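You operate a simulated robot arm through the tools that you are given. There is no shell and no other tool. Be economical: measure what you need, move in short steps, check, and stop when the job is done.

You are at the controls of a simulated robot arm. One attempt, no reset.

Task
Put one of the small cartons from the low bench on top of the paper roll there.

Only the result counts: the job must be done as asked and must still hold three seconds after the hand-in. Knocking over, shifting, dropping, spilling or breaking anything else fails it.

Robot
A 5-joint arm with a two-finger parallel gripper, fixed in place. Base frame: the origin is at the foot of the arm, x ahead of it, y to its left, z up; the work surface is at about z = 0. Units: m, rad, N and s.
With the tool pointing down near the work surface it reaches from about 0.26 to 0.6 m from the base axis. Its first joint turns from -1.152 to 1.152 rad. The tool tilts only in the upright plane through the base axis and itself; it spins freely about its own axis. Payload 1.57 kg.
Tool frame: the origin (TCP) lies between the finger pads and is the grasp point; the fingertips stand 0.03 m ahead of it; z points along the fingers, y is the line along which they close. Largest opening 0.08 m; finger width 0.017, thickness 0.012; the body of the gripper, 0.04 by 0.082 m, starts 0.08 m behind the TCP.
Orientation is that of the tool frame in the base frame, as a unit quaternion [w, x, y, z]. With the fingers straight down and closing along the base's y, the tool's x points along the base's -x, its y along +y and its z along -z.

Tools
- The arm moves only by the tool send_rows. Its argument "deltas" is a list of rows, each an object (a shift or turn left out is 0, a gripper value left out holds the last) with "xyz": the shift along the tool's x, y, z in units of 40 mm (1.0 is 40 mm), a list of three; "rot": the turn, a rotation vector about the tool's x, y, z in units of 4 degrees (1.0 is 4 degrees), a list of three. In form: [{"xyz": [tx, ty, tz], "rot": [wx, wy, wz]}, ...]. A call has 1 to 12 rows; each row shifts and turns the commanded pose from where the row before left it, along the tool's axes as they then stand. "hand" is the finger opening in m, from 0 to 0.08, set as the call begins (left out, the last holds). A call with a number of a shift or a turn outside -1 to 1 is refused whole. Each row takes 0.2 s and may step no farther than 0.05 m and 0.15 rad from the row before; otherwise, or with a gripper value out of range, the whole call is refused. A pose out of reach is approached as far as the arm can. The call stops where the force on the tool passes 40 N (or 10 N more than at its start, if that is more) or the arm is blocked; 0.2 s more then pass. Each finger travels about 0.153 m/s and halts on what it meets, pressing with about 26 N; the grip force reading is that of the motor and also rises with nothing between the fingers. The clock runs only during rows and for 0.2 s after the last one: add rows that do not move to give the fingers time. The reply holds the time, the measured pose of the TCP, the force on the tool along the base axes, the opening and the grip force, in the units named above and with some noise, and new pictures: "views" is both (left out), scene, wrist or none.
- Cameras (640 x 400 px; columns grow to the right, rows downward): "scene" is fixed at [0.0409, 0.3929, 0.5358]; the picture's right is [-0.74, -0.68, 0.00], its down [-0.32, 0.35, -0.88] and it looks along [0.60, -0.65, -0.48] (base axes); focal length 322 px, centre (320, 200). "wrist" rides on the gripper at [0.072, -0.007, -0.122] in the tool frame; the picture's right is [0.09, 1.00, 0.00], its down [-0.84, 0.08, -0.54] and it looks along [-0.54, 0.05, 0.84] (tool axes); focal length 238 px, centre (320, 200). There is no depth. A picture from a camera that has moved, and an enlarged one, comes with that camera's place and axes in the base frame and with its lens.
- inspect(camera, box): a new picture of the part [left, top, right, bottom] of that camera's present view, enlarged. The clock stands still meanwhile.
- hand_in(): hands the job in; it is judged then, once.

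Work in short steps. Places have to be worked out from the pictures, the camera data and where the tool is seen: move nearer, look again, correct. Check each grasp and each placing, and mend what went wrong. You have 90 turns and 200 pictures in all, those below and enlarged ones among them. Open the gripper and draw the arm clear of the work before you hand the job in, unless the task says otherwise; then end with one line.

The tools are called after "Request:" by a JSON object that holds its "fn" and its "kwargs". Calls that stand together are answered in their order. send_rows: Moves the arm, as the interface text tells. Its arguments: {"type":"object","properties":{"deltas":{"type":"array"},"hand":{"type":"number"},"views":{"type":"string","enum":["both","scene","wrist","none"]}},"required":["deltas"]} The other tools are called the same way: inspect (camera, box) takes an enlarged picture of a part of a camera's view; hand_in () hands the job in.

At the start:

```text
t: 0.0
tcp_pos: [0.3842, -0.0733, 0.3608]
ee_rot: [0.0, -0.001, 1.0, 0.0]
contact_force: [0.0, -0.5, 0.3]
width: 0.0801
grasp_force: 0.0
```

scene: 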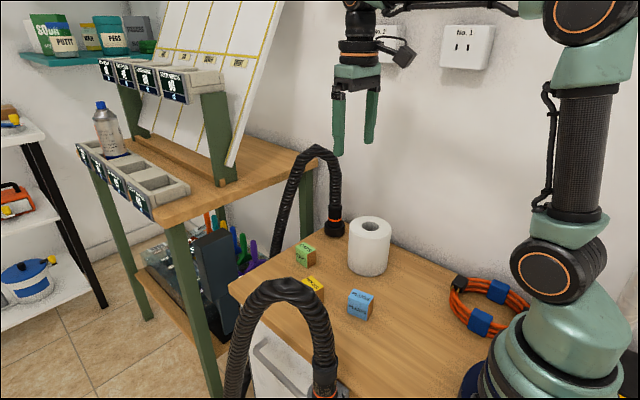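
wrist: 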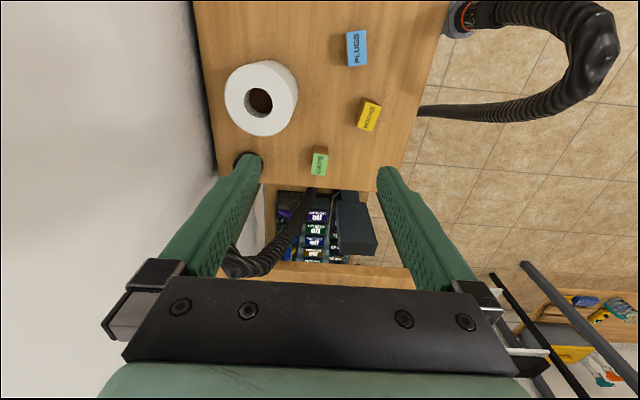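

I estimate the roll at about (0.39, -0.16), roughly 0.10 m tall. The cartons look to be at: blue (0.31, -0.02), yellow (0.41, 0.02) and green (0.51, -0.06). I'll enlarge both views to get sizes and orientations.

Request:
{"fn": "inspect", "kwargs": {"camera": "wrist", "box": [200, 0, 440, 190]}}

Request:
{"fn": "inspect", "kwargs": {"camera": "scene", "box": [260, 200, 420, 330]}}

```text
2.11 times, centred on (320, 95) of wrist
camera zoom: at [0.3118, -0.0798, 0.4821], right [-0.09, 1.0, 0.0], down [0.84, 0.08, 0.54], along [0.54, 0.05, -0.84], focal length 502 px, centre (320, 421)
```

zoom: 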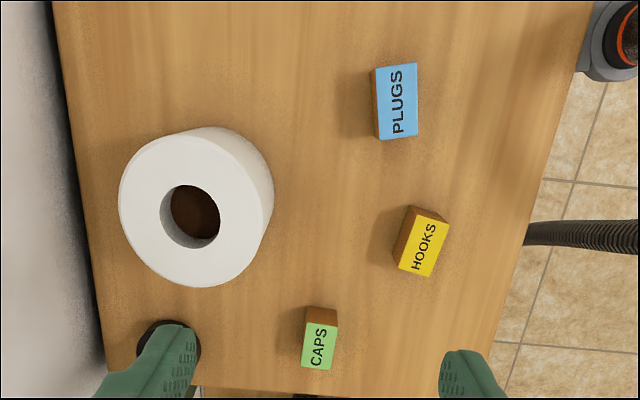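

```text
3.08 times, centred on (340, 265) of scene
camera zoom: at [0.0409, 0.3929, 0.5358], right [-0.74, -0.68, 0.0], down [-0.32, 0.35, -0.88], along [0.6, -0.65, -0.48], focal length 991 px, centre (258, 0)
```

zoom: 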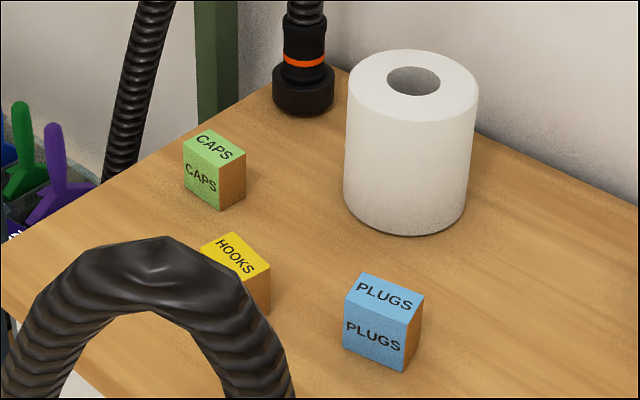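

The blue carton is the largest, about 0.030 x 0.046 x 0.04, so it can span the roll's ~0.04 m hole. It sits near (0.310, -0.022) with a yaw of about +12°. I'll move above it and turn the tool to match.

Request:
{"fn": "send_rows", "kwargs": {"deltas": [{"xyz": [0.37, 0.254, 0.8]}, {"xyz": [0.37, 0.254, 0.8]}, {"xyz": [0.37, 0.254, 0.8]}, {"xyz": [0.37, 0.254, 0.8]}, {"xyz": [0.37, 0.254, 0.8]}, {"rot": [0, 0, -1]}, {"rot": [0, 0, -1]}, {"rot": [0, 0, -1]}, {}], "hand": 0.08}}

```text
t: 2.0
tcp_pos: [0.3111, -0.0207, 0.2006]
ee_rot: [-0.001, -0.105, 0.995, 0.001]
contact_force: [0.4, 0.4, 0.7]
width: 0.0802
grasp_force: 0.1
camera wrist: at [0.2413, -0.0426, 0.3222], right [-0.3, 0.95, 0.0], down [0.8, 0.25, 0.54], along [0.52, 0.16, -0.84], focal length 238 px, centre (320, 200)
```

scene: 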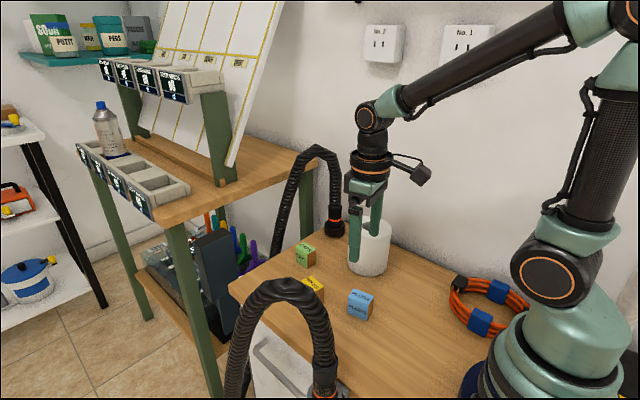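
wrist: 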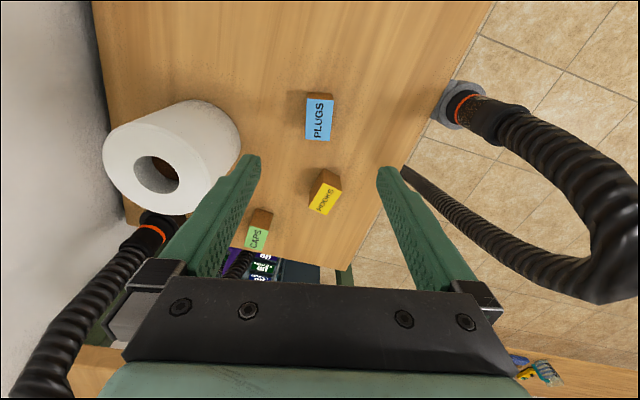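

The new view puts the blue carton at (0.310, -0.022) again. I'll enlarge it to check yaw and height, and look at the roll top as well.

Request:
{"fn": "inspect", "kwargs": {"camera": "wrist", "box": [270, 80, 370, 150]}}

Request:
{"fn": "inspect", "kwargs": {"camera": "wrist", "box": [90, 80, 250, 230]}}

```text
5.71 times, centred on (320, 115) of wrist
camera zoom: at [0.2413, -0.0426, 0.3222], right [-0.3, 0.95, 0.0], down [0.8, 0.25, 0.54], along [0.52, 0.16, -0.84], focal length 1362 px, centre (320, 686)
```

zoom: 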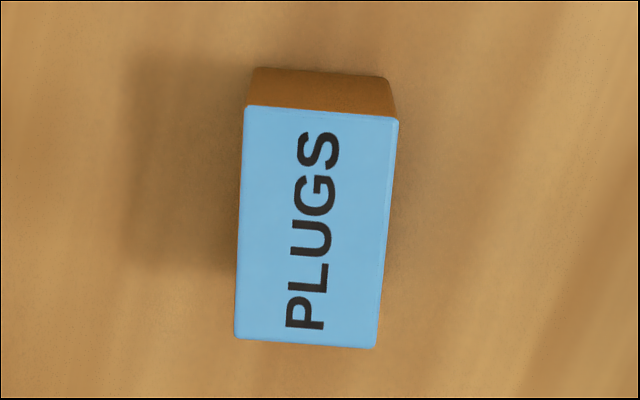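

```text
2.67 times, centred on (170, 155) of wrist
camera zoom: at [0.2413, -0.0426, 0.3222], right [-0.3, 0.95, 0.0], down [0.8, 0.25, 0.54], along [0.52, 0.16, -0.84], focal length 636 px, centre (720, 320)
```

zoom: 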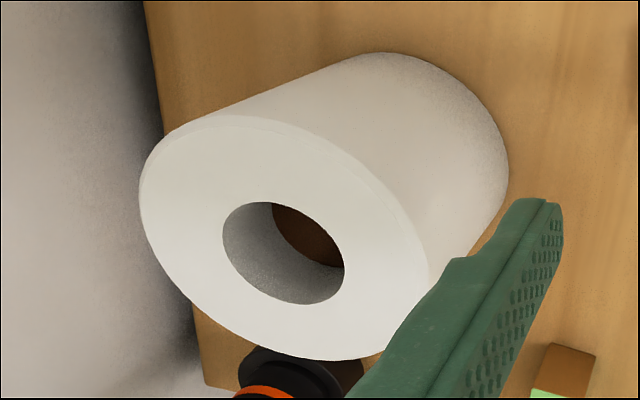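

Carton yaw is about 13° and the tool is at 12°, with its centre within 1-2 mm. I'll descend to TCP z of about 0.04, leaving the tips 1 cm above the bench.

Request:
{"fn": "send_rows", "kwargs": {"deltas": [{"xyz": [0, 0, 0.8]}, {"xyz": [0, 0, 0.8]}, {"xyz": [0, 0, 0.8]}, {"xyz": [0, 0, 0.8]}, {"xyz": [0, 0, 0.8]}, {}]}}

```text
t: 3.4
tcp_pos: [0.3082, -0.022, 0.0393]
ee_rot: [0.0, -0.104, 0.995, 0.001]
contact_force: [-0.6, 0.1, -0.6]
width: 0.0798
grasp_force: 0.1
camera wrist: at [0.2401, -0.0437, 0.161], right [-0.3, 0.95, 0.0], down [0.8, 0.25, 0.54], along [0.52, 0.16, -0.84], focal length 238 px, centre (320, 200)
```

scene: 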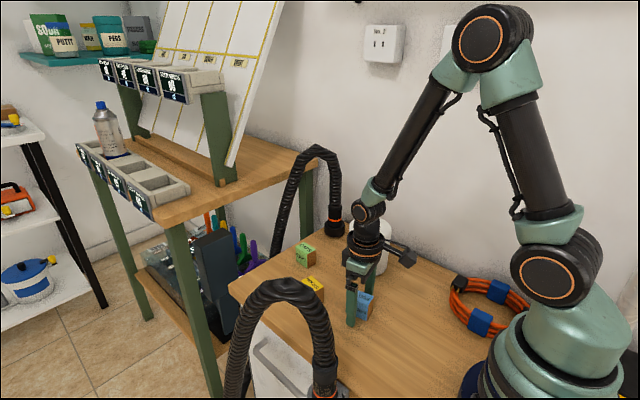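
wrist: 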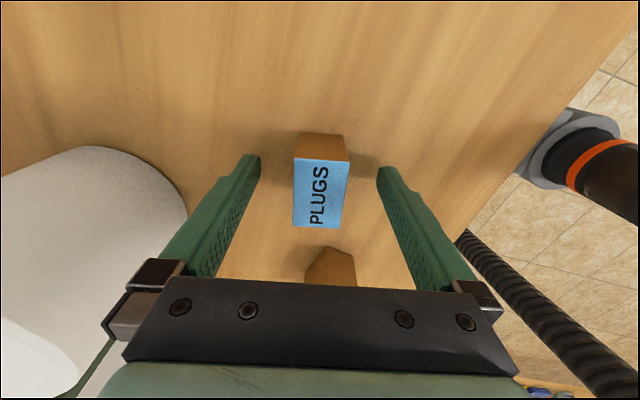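

The carton is centred between the fingers, so I'll close on it.

Request:
{"fn": "send_rows", "kwargs": {"deltas": [{}, {}, {}, {}], "hand": 0.0, "views": "wrist"}}

```text
t: 4.4
tcp_pos: [0.3098, -0.0232, 0.0396]
ee_rot: [0.001, -0.104, 0.995, 0.0]
contact_force: [0.0, 0.4, -0.8]
width: 0.0293
grasp_force: 26.3
camera wrist: at [0.2401, -0.0437, 0.1613], right [-0.3, 0.95, 0.0], down [0.8, 0.25, 0.54], along [0.52, 0.16, -0.84], focal length 238 px, centre (320, 200)
```

wrist: 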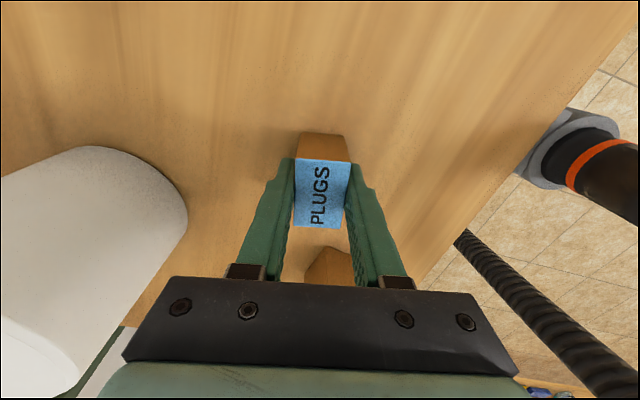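

The carton is gripped, with 0.029 m opening and 26 N. I'll lift it straight up and check before travelling.

Request:
{"fn": "send_rows", "kwargs": {"deltas": [{"xyz": [0, 0, -0.4]}, {"xyz": [0, 0, -0.8]}, {"xyz": [0, 0, -0.9]}, {"xyz": [0, 0, -0.9]}, {"xyz": [0, 0, -0.9]}, {"xyz": [0, 0, -0.9]}, {"xyz": [0, 0, -0.5]}, {}]}}

```text
t: 6.2
tcp_pos: [0.3091, -0.0216, 0.2533]
ee_rot: [0.001, -0.105, 0.994, 0.0]
contact_force: [-0.2, 0.7, -0.6]
width: 0.0293
grasp_force: 25.5
camera wrist: at [0.2405, -0.0428, 0.3757], right [-0.3, 0.95, 0.0], down [0.8, 0.25, 0.54], along [0.52, 0.16, -0.84], focal length 238 px, centre (320, 200)
```

scene: 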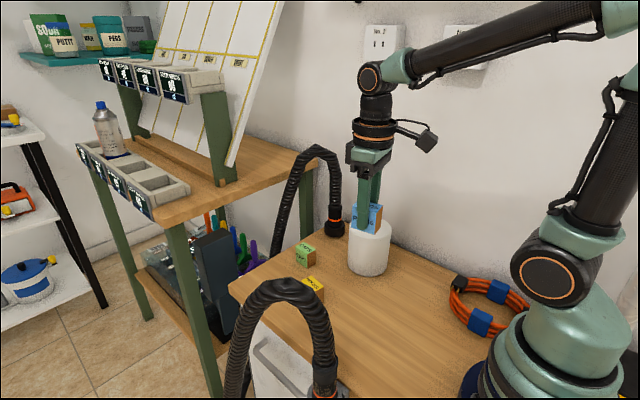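
wrist: 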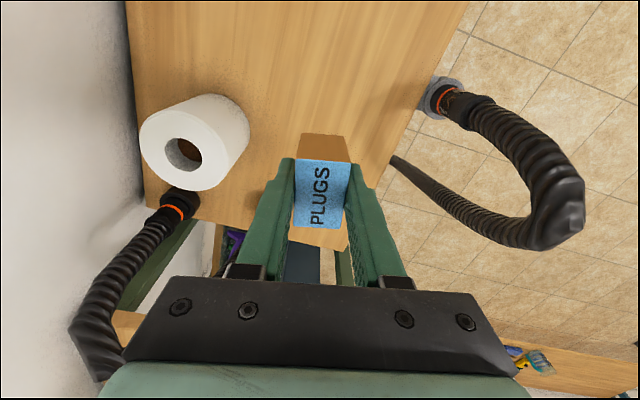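

The carton is held level. I'll travel to above the roll, about (0.388, -0.161), staying at z 0.25.

Request:
{"fn": "send_rows", "kwargs": {"deltas": [{"xyz": [-0.243, -0.758, 0]}, {"xyz": [-0.243, -0.758, 0]}, {"xyz": [-0.243, -0.758, 0]}, {"xyz": [-0.243, -0.758, 0]}, {"xyz": [-0.243, -0.758, 0]}, {}, {}]}}

Request:
{"fn": "inspect", "kwargs": {"camera": "scene", "box": [300, 140, 440, 290]}}

Request:
{"fn": "inspect", "kwargs": {"camera": "wrist", "box": [220, 70, 420, 240]}}

```text
t: 7.8
tcp_pos: [0.3886, -0.1601, 0.2526]
ee_rot: [-0.001, -0.104, 0.995, 0.0]
contact_force: [0.4, -0.1, -0.8]
width: 0.0294
grasp_force: 26.0
camera wrist: at [0.3199, -0.1812, 0.3743], right [-0.3, 0.95, 0.0], down [0.8, 0.25, 0.54], along [0.52, 0.16, -0.84], focal length 238 px, centre (320, 200)
```

scene: 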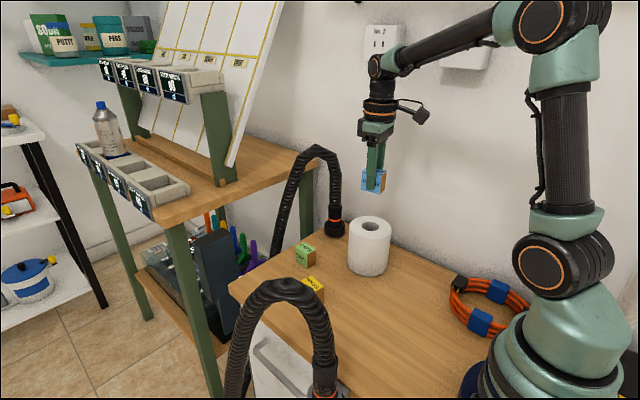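
wrist: 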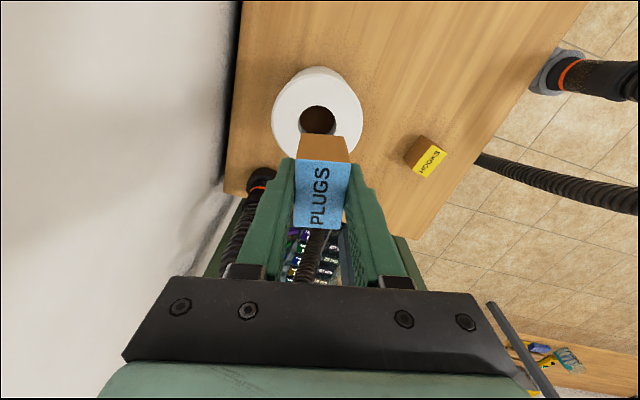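

```text
2.67 times, centred on (370, 215) of scene
camera zoom: at [0.041, 0.3929, 0.5358], right [-0.74, -0.68, 0.0], down [-0.32, 0.35, -0.88], along [0.6, -0.65, -0.48], focal length 859 px, centre (187, 160)
```

zoom: 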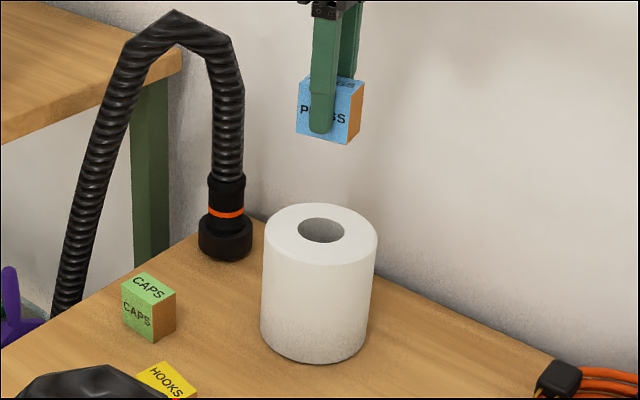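

```text
2.35 times, centred on (320, 155) of wrist
camera zoom: at [0.3199, -0.1812, 0.3743], right [-0.3, 0.95, 0.0], down [0.8, 0.25, 0.54], along [0.52, 0.16, -0.84], focal length 561 px, centre (320, 306)
```

zoom: 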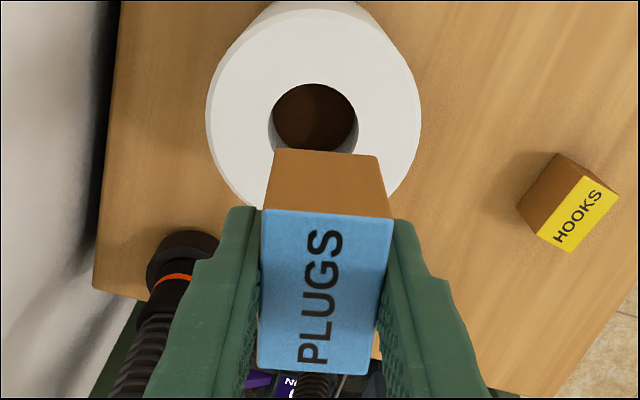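

The roll centre works out at about (0.3885, -0.162), with its top near 0.115-0.12. I'll nudge 2 mm sideways and lower the carton to just above the roll.

Request:
{"fn": "send_rows", "kwargs": {"deltas": [{"xyz": [0.04, -0.05, 0.5]}, {"xyz": [0, 0, 0.6]}, {"xyz": [0, 0, 0.6]}, {"xyz": [0, 0, 0.4]}, {}, {}], "views": "none"}}

Request:
{"fn": "inspect", "kwargs": {"camera": "scene", "box": [320, 170, 420, 290]}}

Request:
{"fn": "inspect", "kwargs": {"camera": "wrist", "box": [220, 90, 420, 260]}}

```text
t: 9.2
tcp_pos: [0.3879, -0.1623, 0.168]
ee_rot: [0.0, -0.104, 0.995, 0.0]
contact_force: [1.2, -0.3, 0.4]
width: 0.0292
grasp_force: 25.5
```

```text
3.33 times, centred on (370, 230) of scene
camera zoom: at [0.0409, 0.3929, 0.5358], right [-0.74, -0.68, 0.0], down [-0.32, 0.35, -0.88], along [0.6, -0.65, -0.48], focal length 1074 px, centre (153, 100)
```

zoom: 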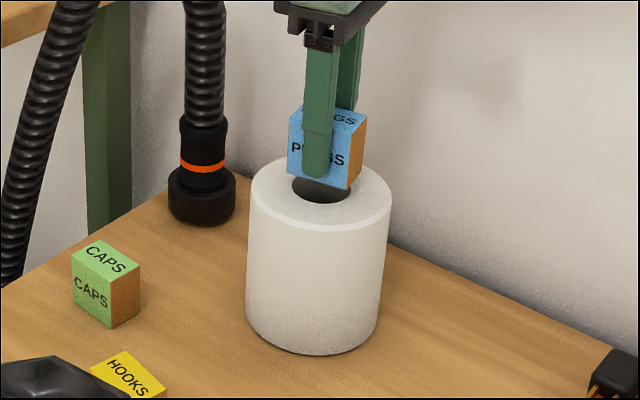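

```text
2.35 times, centred on (320, 175) of wrist
camera zoom: at [0.3187, -0.1839, 0.2894], right [-0.3, 0.95, 0.0], down [0.8, 0.25, 0.54], along [0.52, 0.16, -0.84], focal length 561 px, centre (320, 259)
```

zoom: 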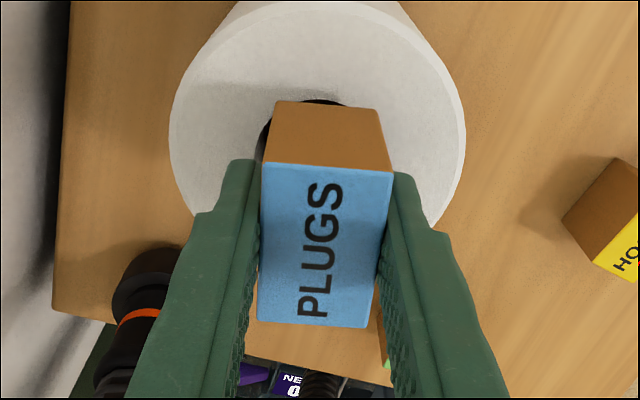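

The carton is centred over the hole to within about 1 mm on both axes, with roughly 1 cm to go. I'll lower it in small steps and watch the force.

Request:
{"fn": "send_rows", "kwargs": {"deltas": [{"xyz": [0, 0, 0.08]}, {"xyz": [0, 0, 0.06]}, {"xyz": [0, 0, 0.05]}, {}], "views": "none"}}

Request:
{"fn": "inspect", "kwargs": {"camera": "scene", "box": [330, 180, 410, 240]}}

```text
t: 10.2
tcp_pos: [0.389, -0.1615, 0.1604]
ee_rot: [0.0, -0.104, 0.995, 0.0]
contact_force: [0.0, -0.1, -0.5]
width: 0.0293
grasp_force: 26.1
```

```text
6.67 times, centred on (370, 210) of scene
camera zoom: at [0.0409, 0.3929, 0.5358], right [-0.74, -0.68, 0.0], down [-0.32, 0.35, -0.88], along [0.6, -0.65, -0.48], focal length 2147 px, centre (-13, 133)
```

zoom: 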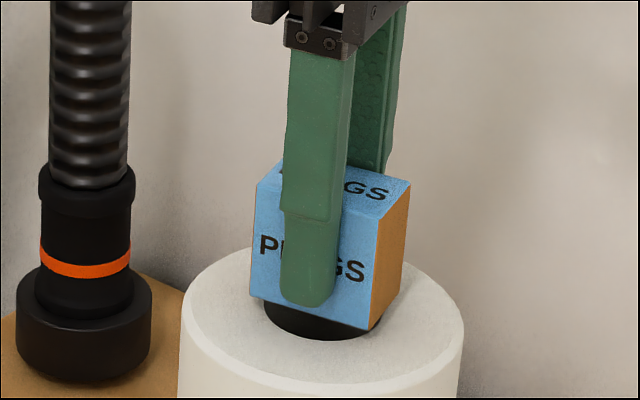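

No contact yet, so I'll keep lowering in about 1.5 mm steps.

Request:
{"fn": "send_rows", "kwargs": {"deltas": [{"xyz": [0, 0, 0.04]}, {"xyz": [0, 0, 0.04]}, {}], "views": "none"}}

```text
t: 11.0
tcp_pos: [0.3873, -0.1621, 0.1582]
ee_rot: [-0.001, -0.104, 0.995, 0.0]
contact_force: [0.4, -0.2, -0.6]
width: 0.0292
grasp_force: 25.7
```

Still no force, so I'll go lower.

Request:
{"fn": "send_rows", "kwargs": {"deltas": [{"xyz": [0, 0, 0.04]}, {"xyz": [0, 0, 0.04]}, {}], "views": "none"}}

Request:
{"fn": "inspect", "kwargs": {"camera": "scene", "box": [330, 180, 410, 240]}}

```text
t: 11.8
tcp_pos: [0.3883, -0.1623, 0.1545]
ee_rot: [0.001, -0.105, 0.994, -0.001]
contact_force: [-0.3, 1.0, 0.5]
width: 0.0294
grasp_force: 26.2
```

```text
6.67 times, centred on (370, 210) of scene
camera zoom: at [0.0409, 0.3929, 0.5358], right [-0.74, -0.68, 0.0], down [-0.32, 0.35, -0.88], along [0.6, -0.65, -0.48], focal length 2147 px, centre (-13, 133)
```

zoom: 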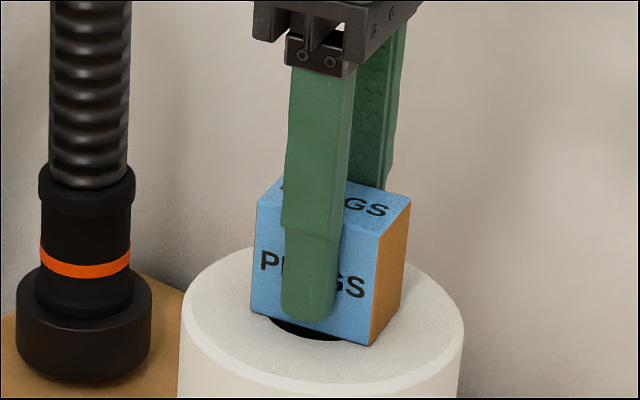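

The hole shows symmetrically under the near edge, within 2 mm along the long axis, so all four corners will land on paper. I'll continue down until contact.

Request:
{"fn": "send_rows", "kwargs": {"deltas": [{"xyz": [-0.03, 0, 0.03]}, {"xyz": [0, 0, 0.03]}, {}], "views": "none"}}

Request:
{"fn": "inspect", "kwargs": {"camera": "scene", "box": [330, 180, 410, 240]}}

```text
t: 12.6
tcp_pos: [0.3898, -0.1626, 0.1536]
ee_rot: [0.002, -0.105, 0.995, 0.0]
contact_force: [-7.5, 4.0, 29.6]
width: 0.0294
grasp_force: 26.3
```

```text
6.67 times, centred on (370, 210) of scene
camera zoom: at [0.0408, 0.3929, 0.5358], right [-0.74, -0.68, 0.0], down [-0.32, 0.35, -0.88], along [0.6, -0.65, -0.47], focal length 2147 px, centre (-13, 133)
```

zoom: 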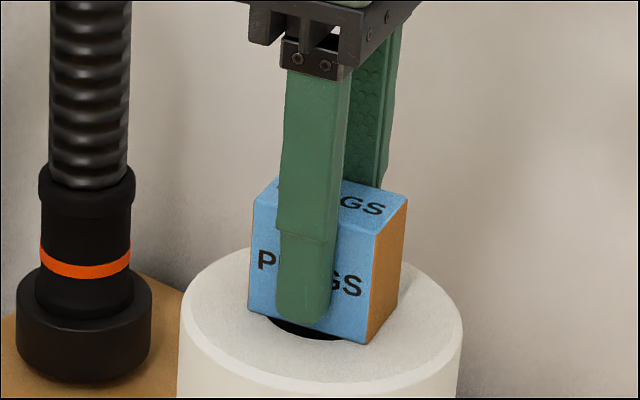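

Contact made at about 30 N, which is a bit hard. I'll back off about 1 mm to relieve the load before releasing.

Request:
{"fn": "send_rows", "kwargs": {"deltas": [{"xyz": [0, 0, -0.02]}, {}], "views": "none"}}

```text
t: 13.2
tcp_pos: [0.3896, -0.1626, 0.1527]
ee_rot: [0.001, -0.105, 0.995, 0.0]
contact_force: [1.4, 0.6, 12.7]
width: 0.0293
grasp_force: 26.1
```

Request:
{"fn": "send_rows", "kwargs": {"deltas": [{"xyz": [0, 0, -0.015]}, {}], "views": "none"}}

```text
t: 13.8
tcp_pos: [0.3877, -0.1623, 0.153]
ee_rot: [0.0, -0.104, 0.995, 0.0]
contact_force: [2.2, -0.4, 5.3]
width: 0.0292
grasp_force: 26.2
```

The load is down to about 5 N, so the carton is resting on the roll. I'll open the fingers moderately.

Request:
{"fn": "send_rows", "kwargs": {"deltas": [{}, {}, {}], "hand": 0.06, "views": "wrist"}}

Request:
{"fn": "inspect", "kwargs": {"camera": "scene", "box": [320, 170, 420, 290]}}

```text
t: 14.6
tcp_pos: [0.3888, -0.1619, 0.1532]
ee_rot: [0.0, -0.105, 0.994, 0.0]
contact_force: [-0.3, 0.4, -0.8]
width: 0.0599
grasp_force: 0.1
camera wrist: at [0.3197, -0.1838, 0.2749], right [-0.3, 0.95, 0.0], down [0.8, 0.25, 0.54], along [0.52, 0.16, -0.84], focal length 238 px, centre (320, 200)
```

wrist: 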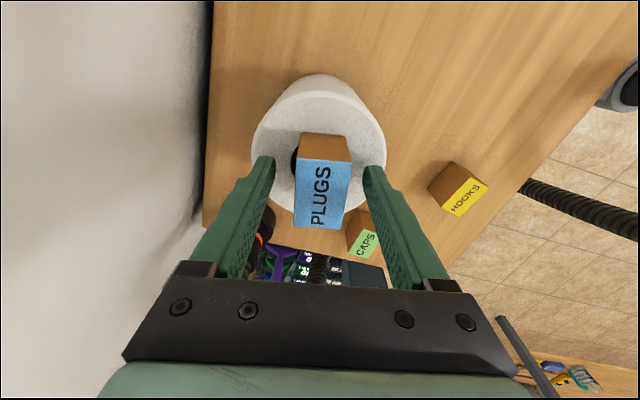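

```text
3.33 times, centred on (370, 230) of scene
camera zoom: at [0.0409, 0.3929, 0.5358], right [-0.74, -0.68, 0.0], down [-0.32, 0.35, -0.88], along [0.6, -0.65, -0.48], focal length 1074 px, centre (153, 100)
```

zoom: 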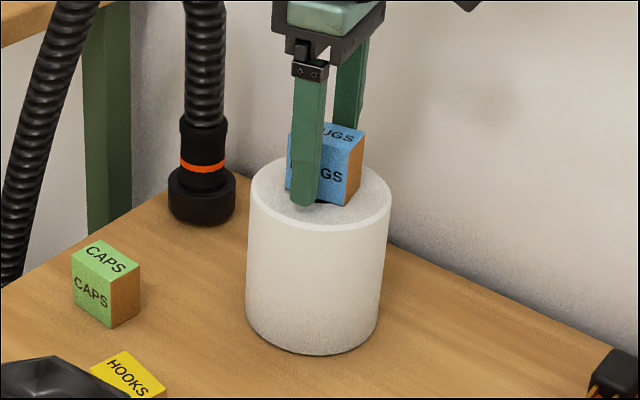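

The carton is free and standing level, with both fingers clear of it. I'll withdraw straight up.

Request:
{"fn": "send_rows", "kwargs": {"deltas": [{"xyz": [0, 0, -0.3]}, {"xyz": [0, 0, -0.6]}, {"xyz": [0, 0, -0.9]}, {"xyz": [0, 0, -0.9]}, {"xyz": [0, 0, -0.9]}, {"xyz": [0, 0, -0.9]}, {}, {}]}}

Request:
{"fn": "inspect", "kwargs": {"camera": "scene", "box": [320, 170, 420, 290]}}

```text
t: 16.4
tcp_pos: [0.3876, -0.1638, 0.3334]
ee_rot: [0.001, -0.104, 0.995, 0.0]
contact_force: [-0.1, -0.1, 0.5]
width: 0.0599
grasp_force: 0.1
camera wrist: at [0.3186, -0.184, 0.4553], right [-0.3, 0.95, 0.0], down [0.8, 0.25, 0.54], along [0.52, 0.16, -0.84], focal length 238 px, centre (320, 200)
```

scene: 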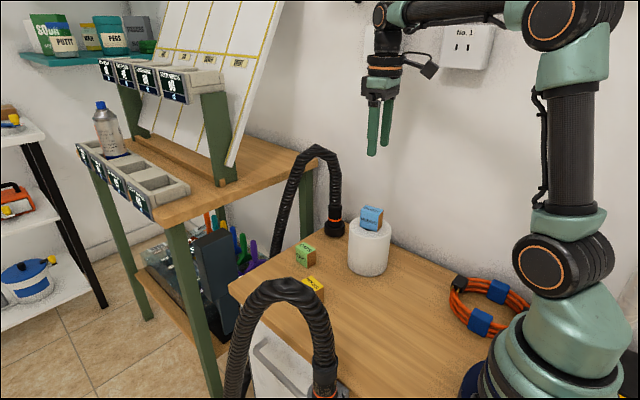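
wrist: 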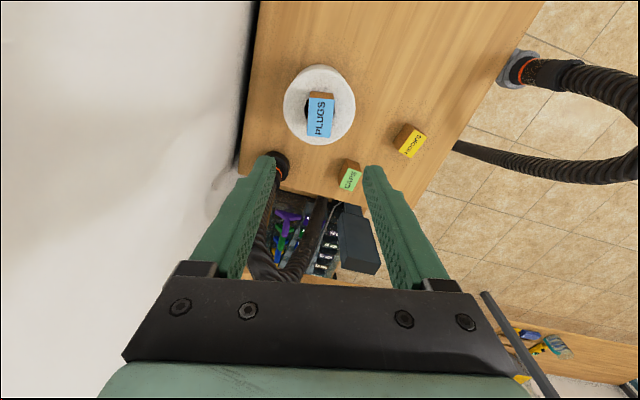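

```text
3.33 times, centred on (370, 230) of scene
camera zoom: at [0.0409, 0.3929, 0.5358], right [-0.74, -0.68, 0.0], down [-0.32, 0.35, -0.88], along [0.6, -0.65, -0.48], focal length 1074 px, centre (153, 100)
```

zoom: 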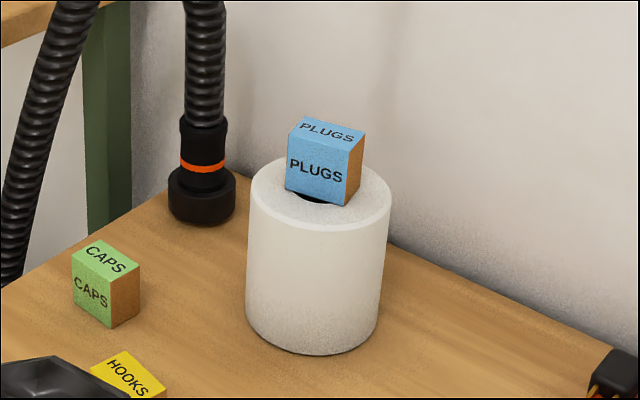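

The carton stands level across the roll's hole, the roll hasn't moved, and the arm is clear with the gripper open. I'm handing in.

Request:
{"fn": "hand_in", "kwargs": {}}

```text
The job is handed in.
```

The blue PLUGS carton is on top of the paper roll, standing level across its hole, and nothing else was disturbed; the job is handed in.
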